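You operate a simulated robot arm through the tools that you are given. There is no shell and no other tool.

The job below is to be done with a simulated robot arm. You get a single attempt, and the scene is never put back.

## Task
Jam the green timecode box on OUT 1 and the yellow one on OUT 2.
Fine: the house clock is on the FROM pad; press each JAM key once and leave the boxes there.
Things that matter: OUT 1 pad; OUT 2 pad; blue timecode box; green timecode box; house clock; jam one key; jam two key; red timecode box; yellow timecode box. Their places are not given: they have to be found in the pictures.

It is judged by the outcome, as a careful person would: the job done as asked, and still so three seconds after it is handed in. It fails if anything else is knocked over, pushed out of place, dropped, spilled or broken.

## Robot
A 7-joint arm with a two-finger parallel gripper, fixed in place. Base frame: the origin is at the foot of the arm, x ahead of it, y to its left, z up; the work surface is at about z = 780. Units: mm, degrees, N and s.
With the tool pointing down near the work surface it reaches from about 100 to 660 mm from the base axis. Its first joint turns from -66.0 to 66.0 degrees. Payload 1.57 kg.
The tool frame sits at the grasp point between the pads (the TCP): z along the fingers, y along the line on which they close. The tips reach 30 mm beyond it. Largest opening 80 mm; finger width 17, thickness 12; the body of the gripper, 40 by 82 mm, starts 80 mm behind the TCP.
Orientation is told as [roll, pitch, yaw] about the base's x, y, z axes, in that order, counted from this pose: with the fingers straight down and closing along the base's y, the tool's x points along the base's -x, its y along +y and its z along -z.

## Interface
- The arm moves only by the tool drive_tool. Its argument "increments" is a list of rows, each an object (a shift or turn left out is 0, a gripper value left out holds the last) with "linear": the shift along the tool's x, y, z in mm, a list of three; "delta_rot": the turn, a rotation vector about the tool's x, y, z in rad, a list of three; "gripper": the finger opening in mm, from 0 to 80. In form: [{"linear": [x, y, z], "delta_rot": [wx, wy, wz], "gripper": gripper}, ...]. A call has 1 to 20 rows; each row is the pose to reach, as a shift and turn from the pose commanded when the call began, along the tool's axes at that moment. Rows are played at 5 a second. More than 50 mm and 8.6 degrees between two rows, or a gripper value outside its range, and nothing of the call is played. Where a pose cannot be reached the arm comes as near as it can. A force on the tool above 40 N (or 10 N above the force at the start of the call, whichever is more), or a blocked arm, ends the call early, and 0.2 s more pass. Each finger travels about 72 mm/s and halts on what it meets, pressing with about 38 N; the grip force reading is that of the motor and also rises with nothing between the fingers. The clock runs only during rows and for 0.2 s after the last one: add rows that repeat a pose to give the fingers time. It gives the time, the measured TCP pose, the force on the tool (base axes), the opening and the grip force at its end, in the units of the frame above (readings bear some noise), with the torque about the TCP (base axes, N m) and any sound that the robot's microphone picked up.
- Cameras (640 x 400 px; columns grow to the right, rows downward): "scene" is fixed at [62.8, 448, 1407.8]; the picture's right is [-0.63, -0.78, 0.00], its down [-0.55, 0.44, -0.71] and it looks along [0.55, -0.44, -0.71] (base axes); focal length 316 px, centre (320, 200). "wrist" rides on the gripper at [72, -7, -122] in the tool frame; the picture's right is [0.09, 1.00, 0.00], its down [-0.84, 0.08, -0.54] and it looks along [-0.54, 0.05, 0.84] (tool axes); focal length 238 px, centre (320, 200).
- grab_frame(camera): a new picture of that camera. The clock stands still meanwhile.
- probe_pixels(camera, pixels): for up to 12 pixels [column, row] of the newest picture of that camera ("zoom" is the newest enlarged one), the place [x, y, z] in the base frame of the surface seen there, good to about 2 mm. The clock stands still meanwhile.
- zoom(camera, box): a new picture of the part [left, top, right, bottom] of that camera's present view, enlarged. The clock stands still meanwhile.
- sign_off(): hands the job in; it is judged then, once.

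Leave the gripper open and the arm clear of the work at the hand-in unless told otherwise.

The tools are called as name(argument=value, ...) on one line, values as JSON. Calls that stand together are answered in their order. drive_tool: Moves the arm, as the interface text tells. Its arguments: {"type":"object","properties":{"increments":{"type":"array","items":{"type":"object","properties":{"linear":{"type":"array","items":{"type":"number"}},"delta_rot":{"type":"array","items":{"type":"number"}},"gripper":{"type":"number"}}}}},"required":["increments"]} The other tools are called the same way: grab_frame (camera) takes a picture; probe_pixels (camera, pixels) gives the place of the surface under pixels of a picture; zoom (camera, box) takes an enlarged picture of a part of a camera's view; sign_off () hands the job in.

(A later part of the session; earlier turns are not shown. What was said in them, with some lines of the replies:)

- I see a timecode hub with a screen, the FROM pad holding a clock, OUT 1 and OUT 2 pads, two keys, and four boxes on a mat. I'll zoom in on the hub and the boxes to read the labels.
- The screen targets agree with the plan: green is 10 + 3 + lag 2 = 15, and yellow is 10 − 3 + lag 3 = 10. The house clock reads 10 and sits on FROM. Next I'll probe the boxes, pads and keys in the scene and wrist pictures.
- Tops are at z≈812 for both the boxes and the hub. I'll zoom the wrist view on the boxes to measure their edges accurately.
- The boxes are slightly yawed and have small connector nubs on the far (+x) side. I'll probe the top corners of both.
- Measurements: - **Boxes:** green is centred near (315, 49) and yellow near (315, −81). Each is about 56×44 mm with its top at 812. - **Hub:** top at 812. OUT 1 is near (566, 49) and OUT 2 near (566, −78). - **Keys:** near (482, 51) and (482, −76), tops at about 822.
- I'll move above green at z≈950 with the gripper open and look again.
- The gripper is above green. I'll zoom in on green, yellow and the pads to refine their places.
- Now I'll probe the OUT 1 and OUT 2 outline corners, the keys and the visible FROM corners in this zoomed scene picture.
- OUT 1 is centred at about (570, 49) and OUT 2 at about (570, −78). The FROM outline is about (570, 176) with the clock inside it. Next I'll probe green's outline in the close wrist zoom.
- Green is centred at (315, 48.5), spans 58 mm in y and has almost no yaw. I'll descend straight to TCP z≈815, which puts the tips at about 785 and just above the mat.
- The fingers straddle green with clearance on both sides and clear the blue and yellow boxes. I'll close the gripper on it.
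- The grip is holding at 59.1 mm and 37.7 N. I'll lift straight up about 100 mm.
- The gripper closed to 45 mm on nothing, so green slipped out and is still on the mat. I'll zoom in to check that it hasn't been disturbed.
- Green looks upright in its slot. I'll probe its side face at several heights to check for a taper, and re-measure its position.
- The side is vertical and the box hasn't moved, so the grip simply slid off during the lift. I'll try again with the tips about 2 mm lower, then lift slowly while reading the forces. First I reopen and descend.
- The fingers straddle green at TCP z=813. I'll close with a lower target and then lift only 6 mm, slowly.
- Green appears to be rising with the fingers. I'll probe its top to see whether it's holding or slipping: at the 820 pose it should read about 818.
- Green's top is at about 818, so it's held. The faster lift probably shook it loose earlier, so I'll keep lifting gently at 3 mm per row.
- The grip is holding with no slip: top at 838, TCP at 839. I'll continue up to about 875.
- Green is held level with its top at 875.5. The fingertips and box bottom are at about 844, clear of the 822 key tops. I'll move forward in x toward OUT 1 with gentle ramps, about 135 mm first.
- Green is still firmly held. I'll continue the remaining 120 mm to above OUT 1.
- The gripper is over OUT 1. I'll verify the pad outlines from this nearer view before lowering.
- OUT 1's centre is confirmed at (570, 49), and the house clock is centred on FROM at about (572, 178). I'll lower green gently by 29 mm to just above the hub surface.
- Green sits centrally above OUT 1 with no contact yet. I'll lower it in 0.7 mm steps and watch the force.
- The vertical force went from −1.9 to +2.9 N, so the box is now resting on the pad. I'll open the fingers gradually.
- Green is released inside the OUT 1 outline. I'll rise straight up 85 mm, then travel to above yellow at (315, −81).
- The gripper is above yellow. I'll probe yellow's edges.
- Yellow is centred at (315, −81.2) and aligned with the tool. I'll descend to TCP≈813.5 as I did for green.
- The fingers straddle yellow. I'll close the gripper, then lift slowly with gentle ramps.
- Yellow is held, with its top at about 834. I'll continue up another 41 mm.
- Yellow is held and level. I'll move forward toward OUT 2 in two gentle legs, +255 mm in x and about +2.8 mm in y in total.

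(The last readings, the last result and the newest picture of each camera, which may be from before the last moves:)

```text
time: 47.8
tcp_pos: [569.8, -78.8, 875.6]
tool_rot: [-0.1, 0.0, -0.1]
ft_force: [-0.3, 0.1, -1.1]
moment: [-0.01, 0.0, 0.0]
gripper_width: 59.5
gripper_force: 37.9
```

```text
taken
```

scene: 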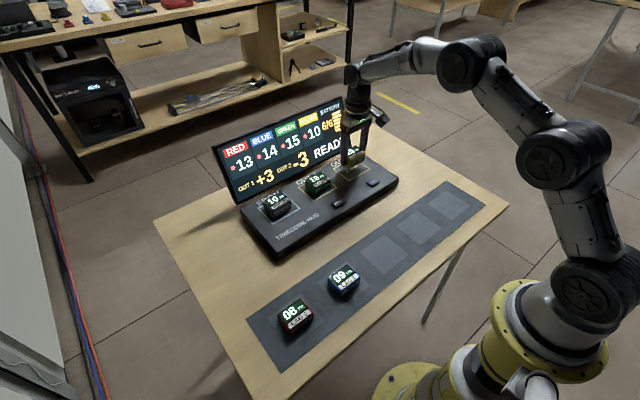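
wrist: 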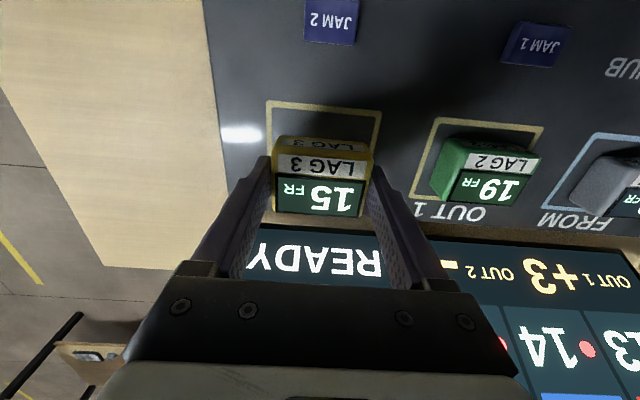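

Yellow is over OUT 2. I'll check the pad's near-edge corners, then lower.

probe_pixels(camera="wrist", pixels=[[268, 103], [380, 112], [325, 185], [332, 20], [540, 40]])

drive_tool(increments=[{"linear": [0, 0, 1]}, {"linear": [0, 0, 3]}, {"linear": [0, 0, 6]}, {"linear": [0, 0, 10]}, {"linear": [0, 0, 14]}, {"linear": [0, 0, 18]}, {"linear": [0, 0, 22]}, {"linear": [0, 0, 25]}, {"linear": [0, 0, 27]}, {"linear": [0, 0, 28.5]}, {"linear": [0, 0, 29]}])

zoom(camera="scene", box=[290, 120, 410, 210])

```text
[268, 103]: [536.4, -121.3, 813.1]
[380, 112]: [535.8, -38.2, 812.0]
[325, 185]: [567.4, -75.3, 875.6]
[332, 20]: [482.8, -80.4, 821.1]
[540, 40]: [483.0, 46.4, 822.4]
```

```text
time: 50.2
tcp_pos: [569.1, -79.5, 848.0]
tool_rot: [0.0, 0.0, 0.0]
ft_force: [-0.5, 0.8, -0.9]
moment: [-0.02, -0.01, 0.0]
gripper_width: 59.3
gripper_force: 38.4
```

```text
4.44 times, centred on (350, 165) of scene
```

zoom: 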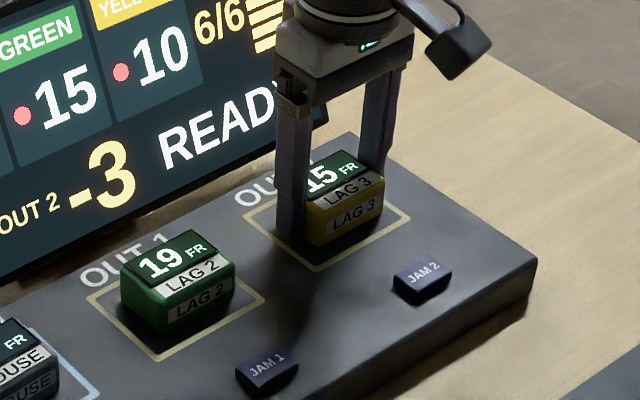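

Yellow is centred over OUT 2. I'll lower it in 0.7 mm steps to make contact.

drive_tool(increments=[{"linear": [0, 0, 0.7]}, {"linear": [0, 0, 1.4]}, {"linear": [0, 0, 2.1]}, {"linear": [0, 0, 2.8]}, {"linear": [0, 0, 3.2]}])

```text
time: 51.4
tcp_pos: [569.0, -78.3, 844.8]
tool_rot: [0.0, -0.2, 0.0]
ft_force: [0.5, 0.5, 5.1]
moment: [0.05, 0.1, -0.03]
gripper_width: 58.9
gripper_force: 38.2
```

The force rose to +5 N, so the box is resting on the pad. I'll open gradually and then rise.

drive_tool(increments=[{"linear": [0, 0, 0], "gripper": 61}, {"linear": [0, 0, 0], "gripper": 66}, {"linear": [0, 0, 0], "gripper": 74}, {"linear": [0, 0, 0], "gripper": 80}, {"linear": [0, 0, 0], "gripper": 80}])

grab_frame(camera="wrist")

```text
time: 52.6
tcp_pos: [568.0, -78.8, 844.5]
tool_rot: [0.0, 0.1, 0.0]
ft_force: [0.4, -0.6, -0.3]
moment: [0.04, -0.01, -0.01]
gripper_width: 80.1
gripper_force: 0.1
```

```text
taken
```

wrist: 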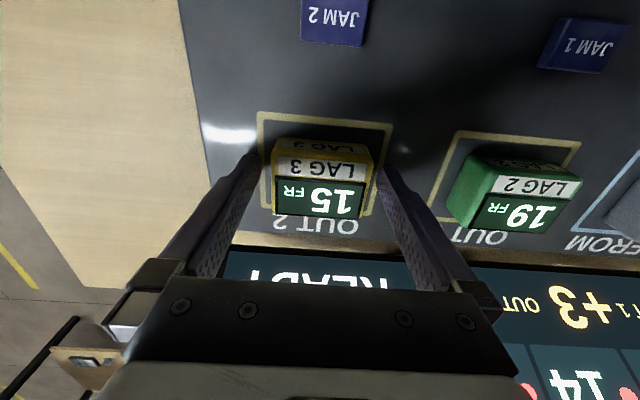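

Yellow is released inside OUT 2. I'll rise 95 mm, then move over the JAM 1 key near (484, 50), closing the gripper at height.

drive_tool(increments=[{"linear": [0, 0, -5], "gripper": 80}, {"linear": [0, 0, -20]}, {"linear": [0, 0, -45]}, {"linear": [0, 0, -75]}, {"linear": [0, 0, -95]}, {"linear": [10, 15, -95], "gripper": 60}, {"linear": [26, 38, -95], "gripper": 40}, {"linear": [44, 66, -95], "gripper": 20}, {"linear": [64, 96, -95], "gripper": 0}, {"linear": [80, 120, -95]}, {"linear": [86, 128.3, -95]}, {"linear": [86, 128.3, -95]}])

grab_frame(camera="wrist")

grab_frame(camera="scene")

```text
time: 55.2
tcp_pos: [485.3, 49.0, 938.7]
tool_rot: [-0.1, 0.0, 0.0]
ft_force: [0.8, 0.8, -0.5]
moment: [0.01, 0.04, -0.01]
gripper_width: 0.0
gripper_force: 21.3
```

```text
taken
```

wrist: 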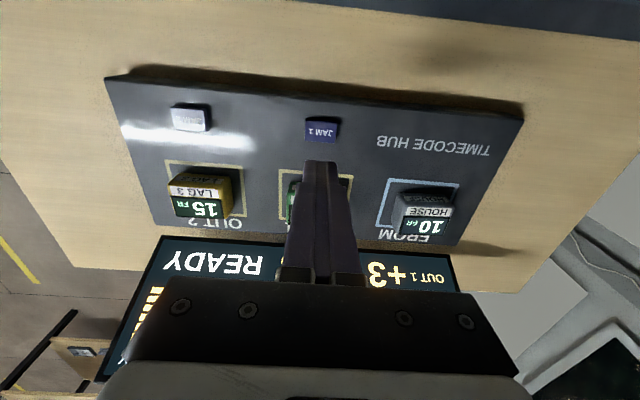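

```text
taken
```

scene: 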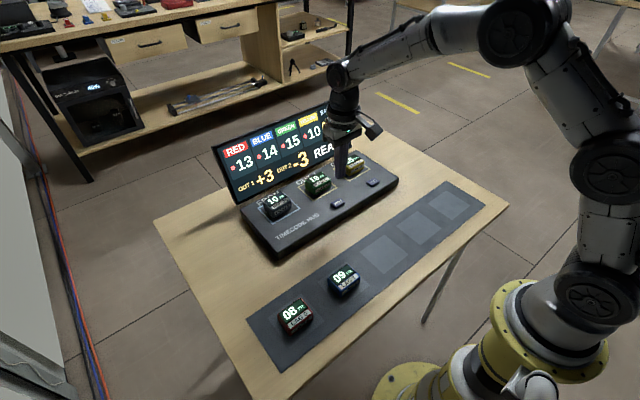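

I'll zoom in on the JAM 1 key in the wrist view and probe its edges.

zoom(camera="wrist", box=[280, 100, 370, 170])

```text
5.71 times, centred on (325, 135) of wrist
```

zoom: 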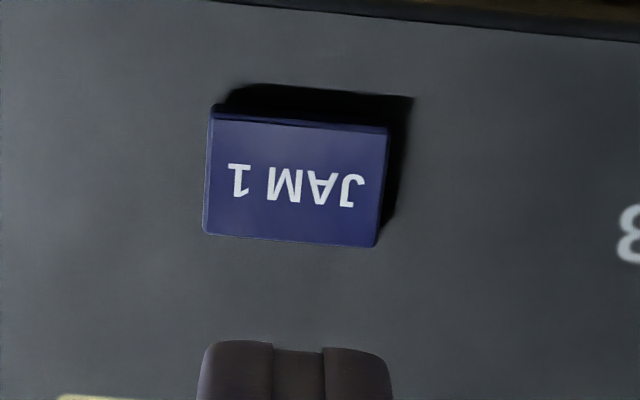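

probe_pixels(camera="zoom", pixels=[[218, 125], [380, 138], [370, 240], [208, 228], [295, 180], [240, 370], [350, 370], [298, 360], [500, 200]])

```text
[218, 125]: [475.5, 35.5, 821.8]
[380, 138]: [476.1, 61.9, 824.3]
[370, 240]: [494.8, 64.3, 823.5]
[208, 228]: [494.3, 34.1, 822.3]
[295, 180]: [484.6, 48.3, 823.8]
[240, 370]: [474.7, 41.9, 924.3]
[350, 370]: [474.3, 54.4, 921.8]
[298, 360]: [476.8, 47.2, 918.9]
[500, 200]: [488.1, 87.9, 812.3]
```

The JAM 1 key is 28×20 mm, centred at (485, 49) with its top at about 823. I'll descend to put the closed tips about 4 mm above the key.

drive_tool(increments=[{"linear": [-1, -0.7, 20], "gripper": 0}, {"linear": [-1, -0.7, 40]}, {"linear": [-1, -0.7, 58]}, {"linear": [-1, -0.7, 70]}, {"linear": [-1, -0.7, 77]}, {"linear": [-1, -0.7, 81]}, {"linear": [-1, -0.7, 82]}, {"linear": [-1, -0.7, 82]}])

grab_frame(camera="wrist")

zoom(camera="scene", box=[280, 140, 400, 230])

```text
time: 57.0
tcp_pos: [485.1, 49.4, 856.7]
tool_rot: [0.0, 0.1, 0.0]
ft_force: [-0.4, 0.4, -0.5]
moment: [0.0, -0.03, 0.03]
gripper_width: 0.1
gripper_force: 21.6
```

```text
taken
```

wrist: 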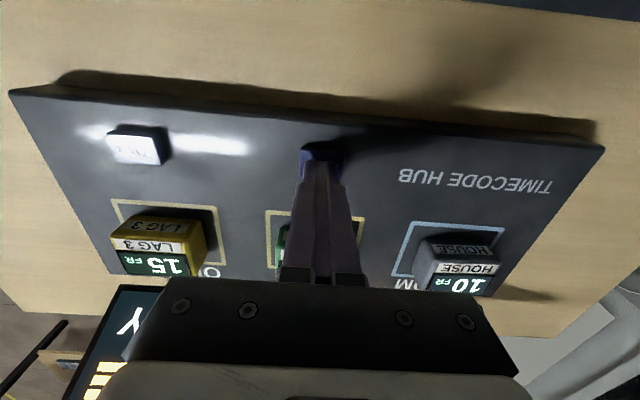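

```text
4.44 times, centred on (340, 185) of scene
```

zoom: 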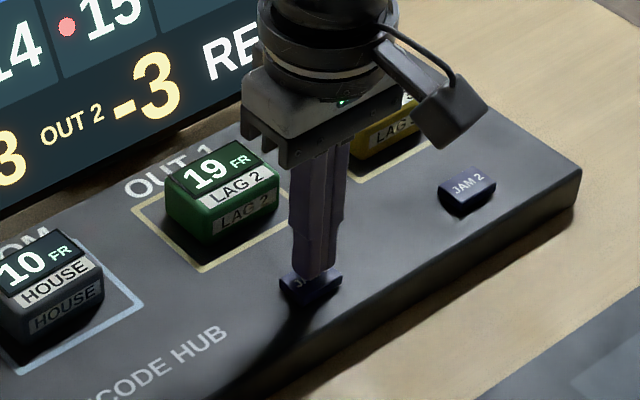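

The tips are centred above JAM 1. I'll press down 7 mm at 1 mm per row, which is about 3–4 mm of key travel, watching force and sound.

drive_tool(increments=[{"linear": [0, 0, 1]}, {"linear": [0, 0, 2]}, {"linear": [0, 0, 3]}, {"linear": [0, 0, 4]}, {"linear": [0, 0, 5]}, {"linear": [0, 0, 6]}, {"linear": [0, 0, 7]}])

zoom(camera="scene", box=[210, 90, 410, 230])

```text
time: 58.6
tcp_pos: [484.4, 47.7, 850.5]
tool_rot: [0.0, 0.1, -0.1]
ft_force: [-0.1, 0.0, 0.6]
moment: [-0.01, -0.05, -0.01]
gripper_width: 0.1
gripper_force: 21.4
```

```text
2.86 times, centred on (310, 160) of scene
```

zoom: 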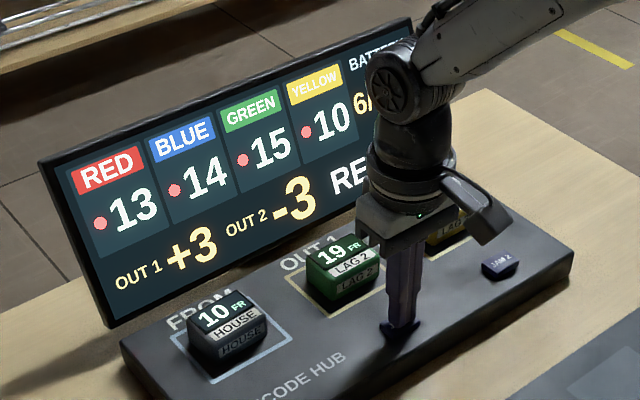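

There's no click yet and the force is near zero, with the tips at about 820.5. I'll press 2 mm further.

drive_tool(increments=[{"linear": [0, 0, 1]}, {"linear": [0, 0, 2]}])

zoom(camera="scene", box=[210, 90, 410, 230])

```text
time: 59.2
tcp_pos: [484.1, 47.4, 848.2]
tool_rot: [0.1, 0.1, 0.0]
ft_force: [0.2, 0.3, 1.4]
moment: [-0.02, 0.0, -0.01]
gripper_width: 0.0
gripper_force: 21.1
heard: click
```

```text
2.86 times, centred on (310, 160) of scene
```

zoom: 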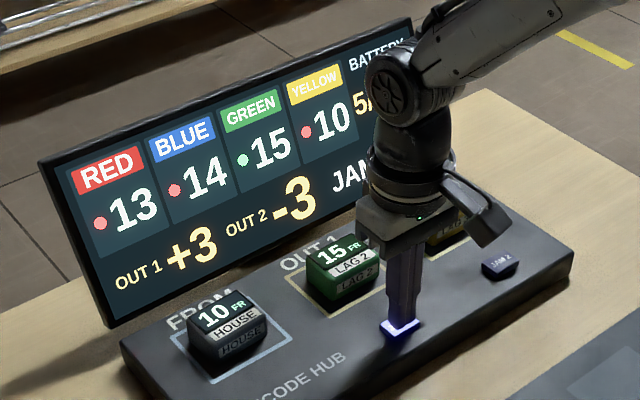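

A click was heard, the green box now reads 15, its dot turned green and the battery dropped to 5. I'll release straight up to a safe height.

drive_tool(increments=[{"linear": [0, 0, -3]}, {"linear": [0, 0, -8]}, {"linear": [0, 0, -20]}, {"linear": [0, 0, -40]}, {"linear": [0, 0, -60]}, {"linear": [0, 0, -60]}])

zoom(camera="scene", box=[210, 90, 410, 230])

```text
time: 60.6
tcp_pos: [485.0, 47.9, 909.1]
tool_rot: [0.0, 0.0, 0.0]
ft_force: [0.3, 0.0, 0.5]
moment: [0.0, 0.03, 0.01]
gripper_width: 0.0
gripper_force: 21.1
```

```text
2.86 times, centred on (310, 160) of scene
```

zoom: 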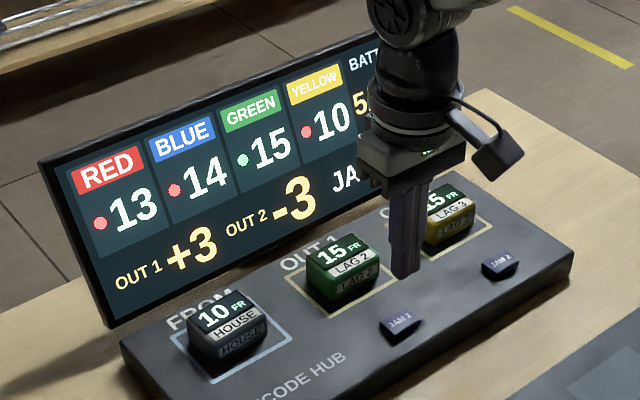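

JAM 1 is done and only one press registered. I'll move sideways −128 mm in y to above JAM 2.

drive_tool(increments=[{"linear": [0, -8, 0]}, {"linear": [0, -25, 0]}, {"linear": [0, -50, 0]}, {"linear": [0, -78, 0]}, {"linear": [0, -103, 0]}, {"linear": [0, -120, 0]}, {"linear": [0, -128, 0]}, {"linear": [0, -128, 0]}])

zoom(camera="wrist", box=[270, 90, 380, 175])

```text
time: 62.4
tcp_pos: [483.9, -79.7, 907.7]
tool_rot: [0.0, 0.0, 0.0]
ft_force: [-0.4, -0.2, -1.0]
moment: [0.01, -0.01, 0.02]
gripper_width: 0.0
gripper_force: 21.2
```

```text
4.71 times, centred on (325, 132) of wrist
```

zoom: 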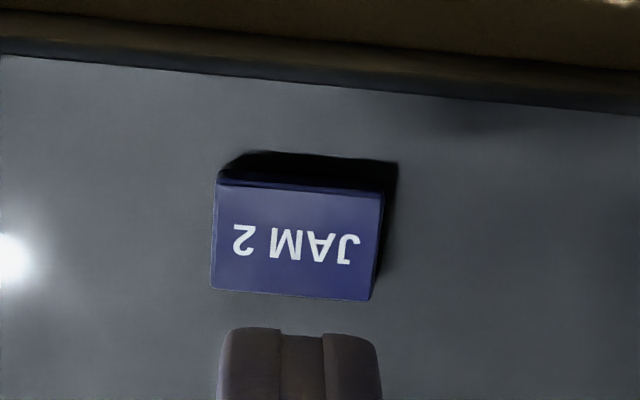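

probe_pixels(camera="zoom", pixels=[[221, 190], [378, 202], [367, 294], [217, 283], [298, 240], [255, 360], [350, 365]])

```text
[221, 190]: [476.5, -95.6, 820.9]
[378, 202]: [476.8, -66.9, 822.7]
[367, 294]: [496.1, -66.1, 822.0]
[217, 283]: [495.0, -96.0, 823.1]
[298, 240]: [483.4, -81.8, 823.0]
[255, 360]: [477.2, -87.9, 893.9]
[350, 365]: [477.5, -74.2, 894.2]
```

JAM 2 is centred at about (486, −81). I'll shift 2 mm in −y and descend to about 4 mm above it.

drive_tool(increments=[{"linear": [-0.5, -2, 12], "gripper": 0}, {"linear": [-0.5, -2, 27]}, {"linear": [-0.5, -2, 40]}, {"linear": [-0.5, -2, 47]}, {"linear": [-0.5, -2, 50]}, {"linear": [-0.5, -2, 51]}, {"linear": [-0.5, -2, 51]}])

zoom(camera="scene", box=[300, 120, 420, 210])

grab_frame(camera="wrist")

```text
time: 64.0
tcp_pos: [485.2, -81.7, 858.2]
tool_rot: [0.0, 0.0, 0.0]
ft_force: [0.3, -0.8, 0.4]
moment: [-0.01, -0.02, 0.01]
gripper_width: 0.3
gripper_force: 21.5
```

```text
4.44 times, centred on (360, 165) of scene
```

zoom: 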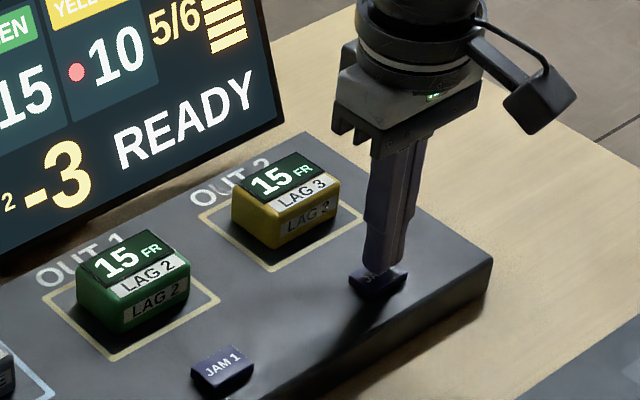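

```text
taken
```

wrist: 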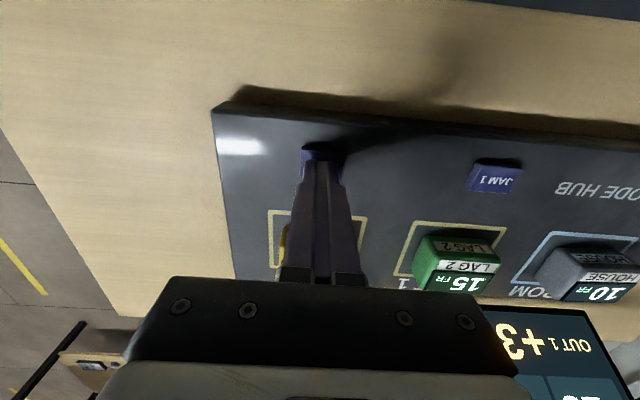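

The screen reads READY with battery 5/6. I'll press JAM 2 by 9 mm at 1 mm per row, the same travel that clicked JAM 1.

drive_tool(increments=[{"linear": [0, 0, 1]}, {"linear": [0, 0, 2]}, {"linear": [0, 0, 3]}, {"linear": [0, 0, 4]}, {"linear": [0, 0, 5]}, {"linear": [0, 0, 6]}, {"linear": [0, 0, 7]}, {"linear": [0, 0, 8]}, {"linear": [0, 0, 9]}])

zoom(camera="scene", box=[210, 90, 410, 230])

```text
time: 66.0
tcp_pos: [485.8, -81.4, 848.8]
tool_rot: [0.0, -0.1, 0.0]
ft_force: [0.8, -0.2, 1.7]
moment: [-0.02, 0.03, 0.0]
gripper_width: 0.0
gripper_force: 21.0
heard: click
```

```text
2.86 times, centred on (310, 160) of scene
```

zoom: 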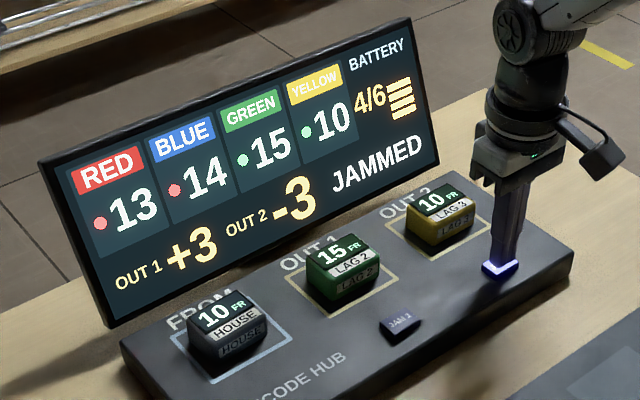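

A click was heard, yellow now reads 10, the screen says JAMMED and the battery is 4/6. I'll release straight up, retreat toward the base and open the gripper.

drive_tool(increments=[{"linear": [0, 0, -3]}, {"linear": [0, 0, -8]}, {"linear": [0, 0, -20]}, {"linear": [0, 0, -45]}, {"linear": [0, 0, -75]}, {"linear": [0, 0, -105]}, {"linear": [0, 0, -135], "gripper": 30}, {"linear": [20, 0, -160], "gripper": 60}, {"linear": [50, 0, -180], "gripper": 80}, {"linear": [80, 0, -195]}, {"linear": [110, 0, -200]}, {"linear": [130, 0, -200]}, {"linear": [130, 0, -200]}])

grab_frame(camera="scene")

zoom(camera="scene", box=[210, 90, 410, 230])

grab_frame(camera="wrist")

```text
time: 68.8
tcp_pos: [356.2, -80.8, 1047.6]
tool_rot: [-0.1, 0.1, -0.1]
ft_force: [0.5, -0.4, 0.6]
moment: [0.0, 0.0, -0.04]
gripper_width: 80.0
gripper_force: 0.0
```

```text
taken
```

scene: 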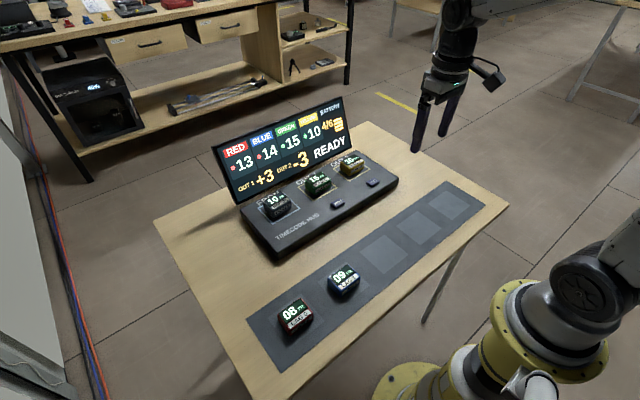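

```text
2.86 times, centred on (310, 160) of scene
```

zoom: 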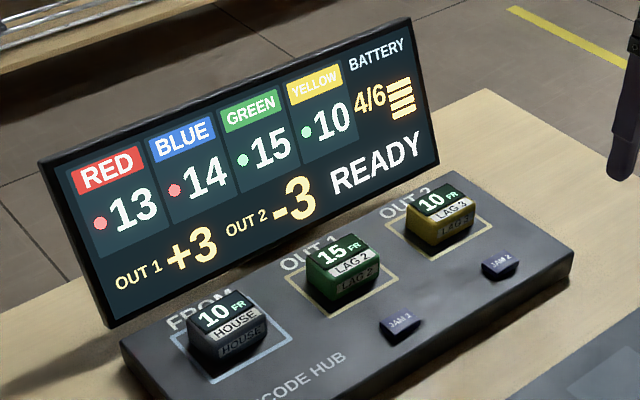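

```text
taken
```

wrist: 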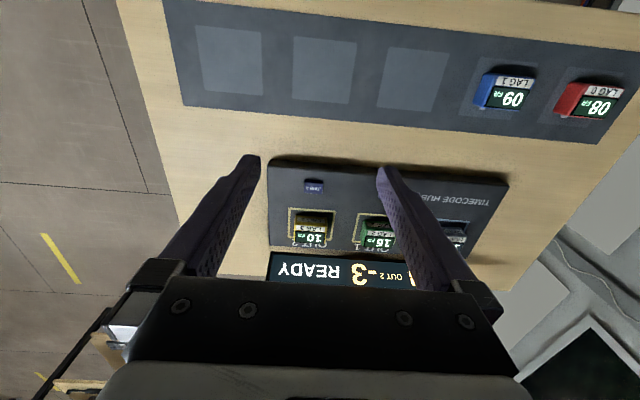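

Everything is as asked:
- **Green:** on OUT 1, reading 15 with a green dot.
- **Yellow:** on OUT 2, reading 10 with a green dot.
- **Keys:** each pressed once, and the battery is at 4/6.
- **Other boxes:** the house clock, red and blue boxes are undisturbed.

The gripper is open and the arm is clear, so I'm handing in.

sign_off()

```text
The job is handed in.
```

Both boxes are jammed and left in place. Green is on OUT 1 reading 15, and yellow is on OUT 2 reading 10. Both match the hub's screen, and their dots have turned green.

Each JAM key was pressed once, with one click heard each time, and the hub battery went from 6/6 to 4/6. The house clock stayed on FROM, and the red and blue boxes did not move.

My first lift of the green box slipped. Close-up checks showed it upright in its slot and not shifted, and a slower lift held.

The job is handed in, with the gripper open and the arm clear of the work.
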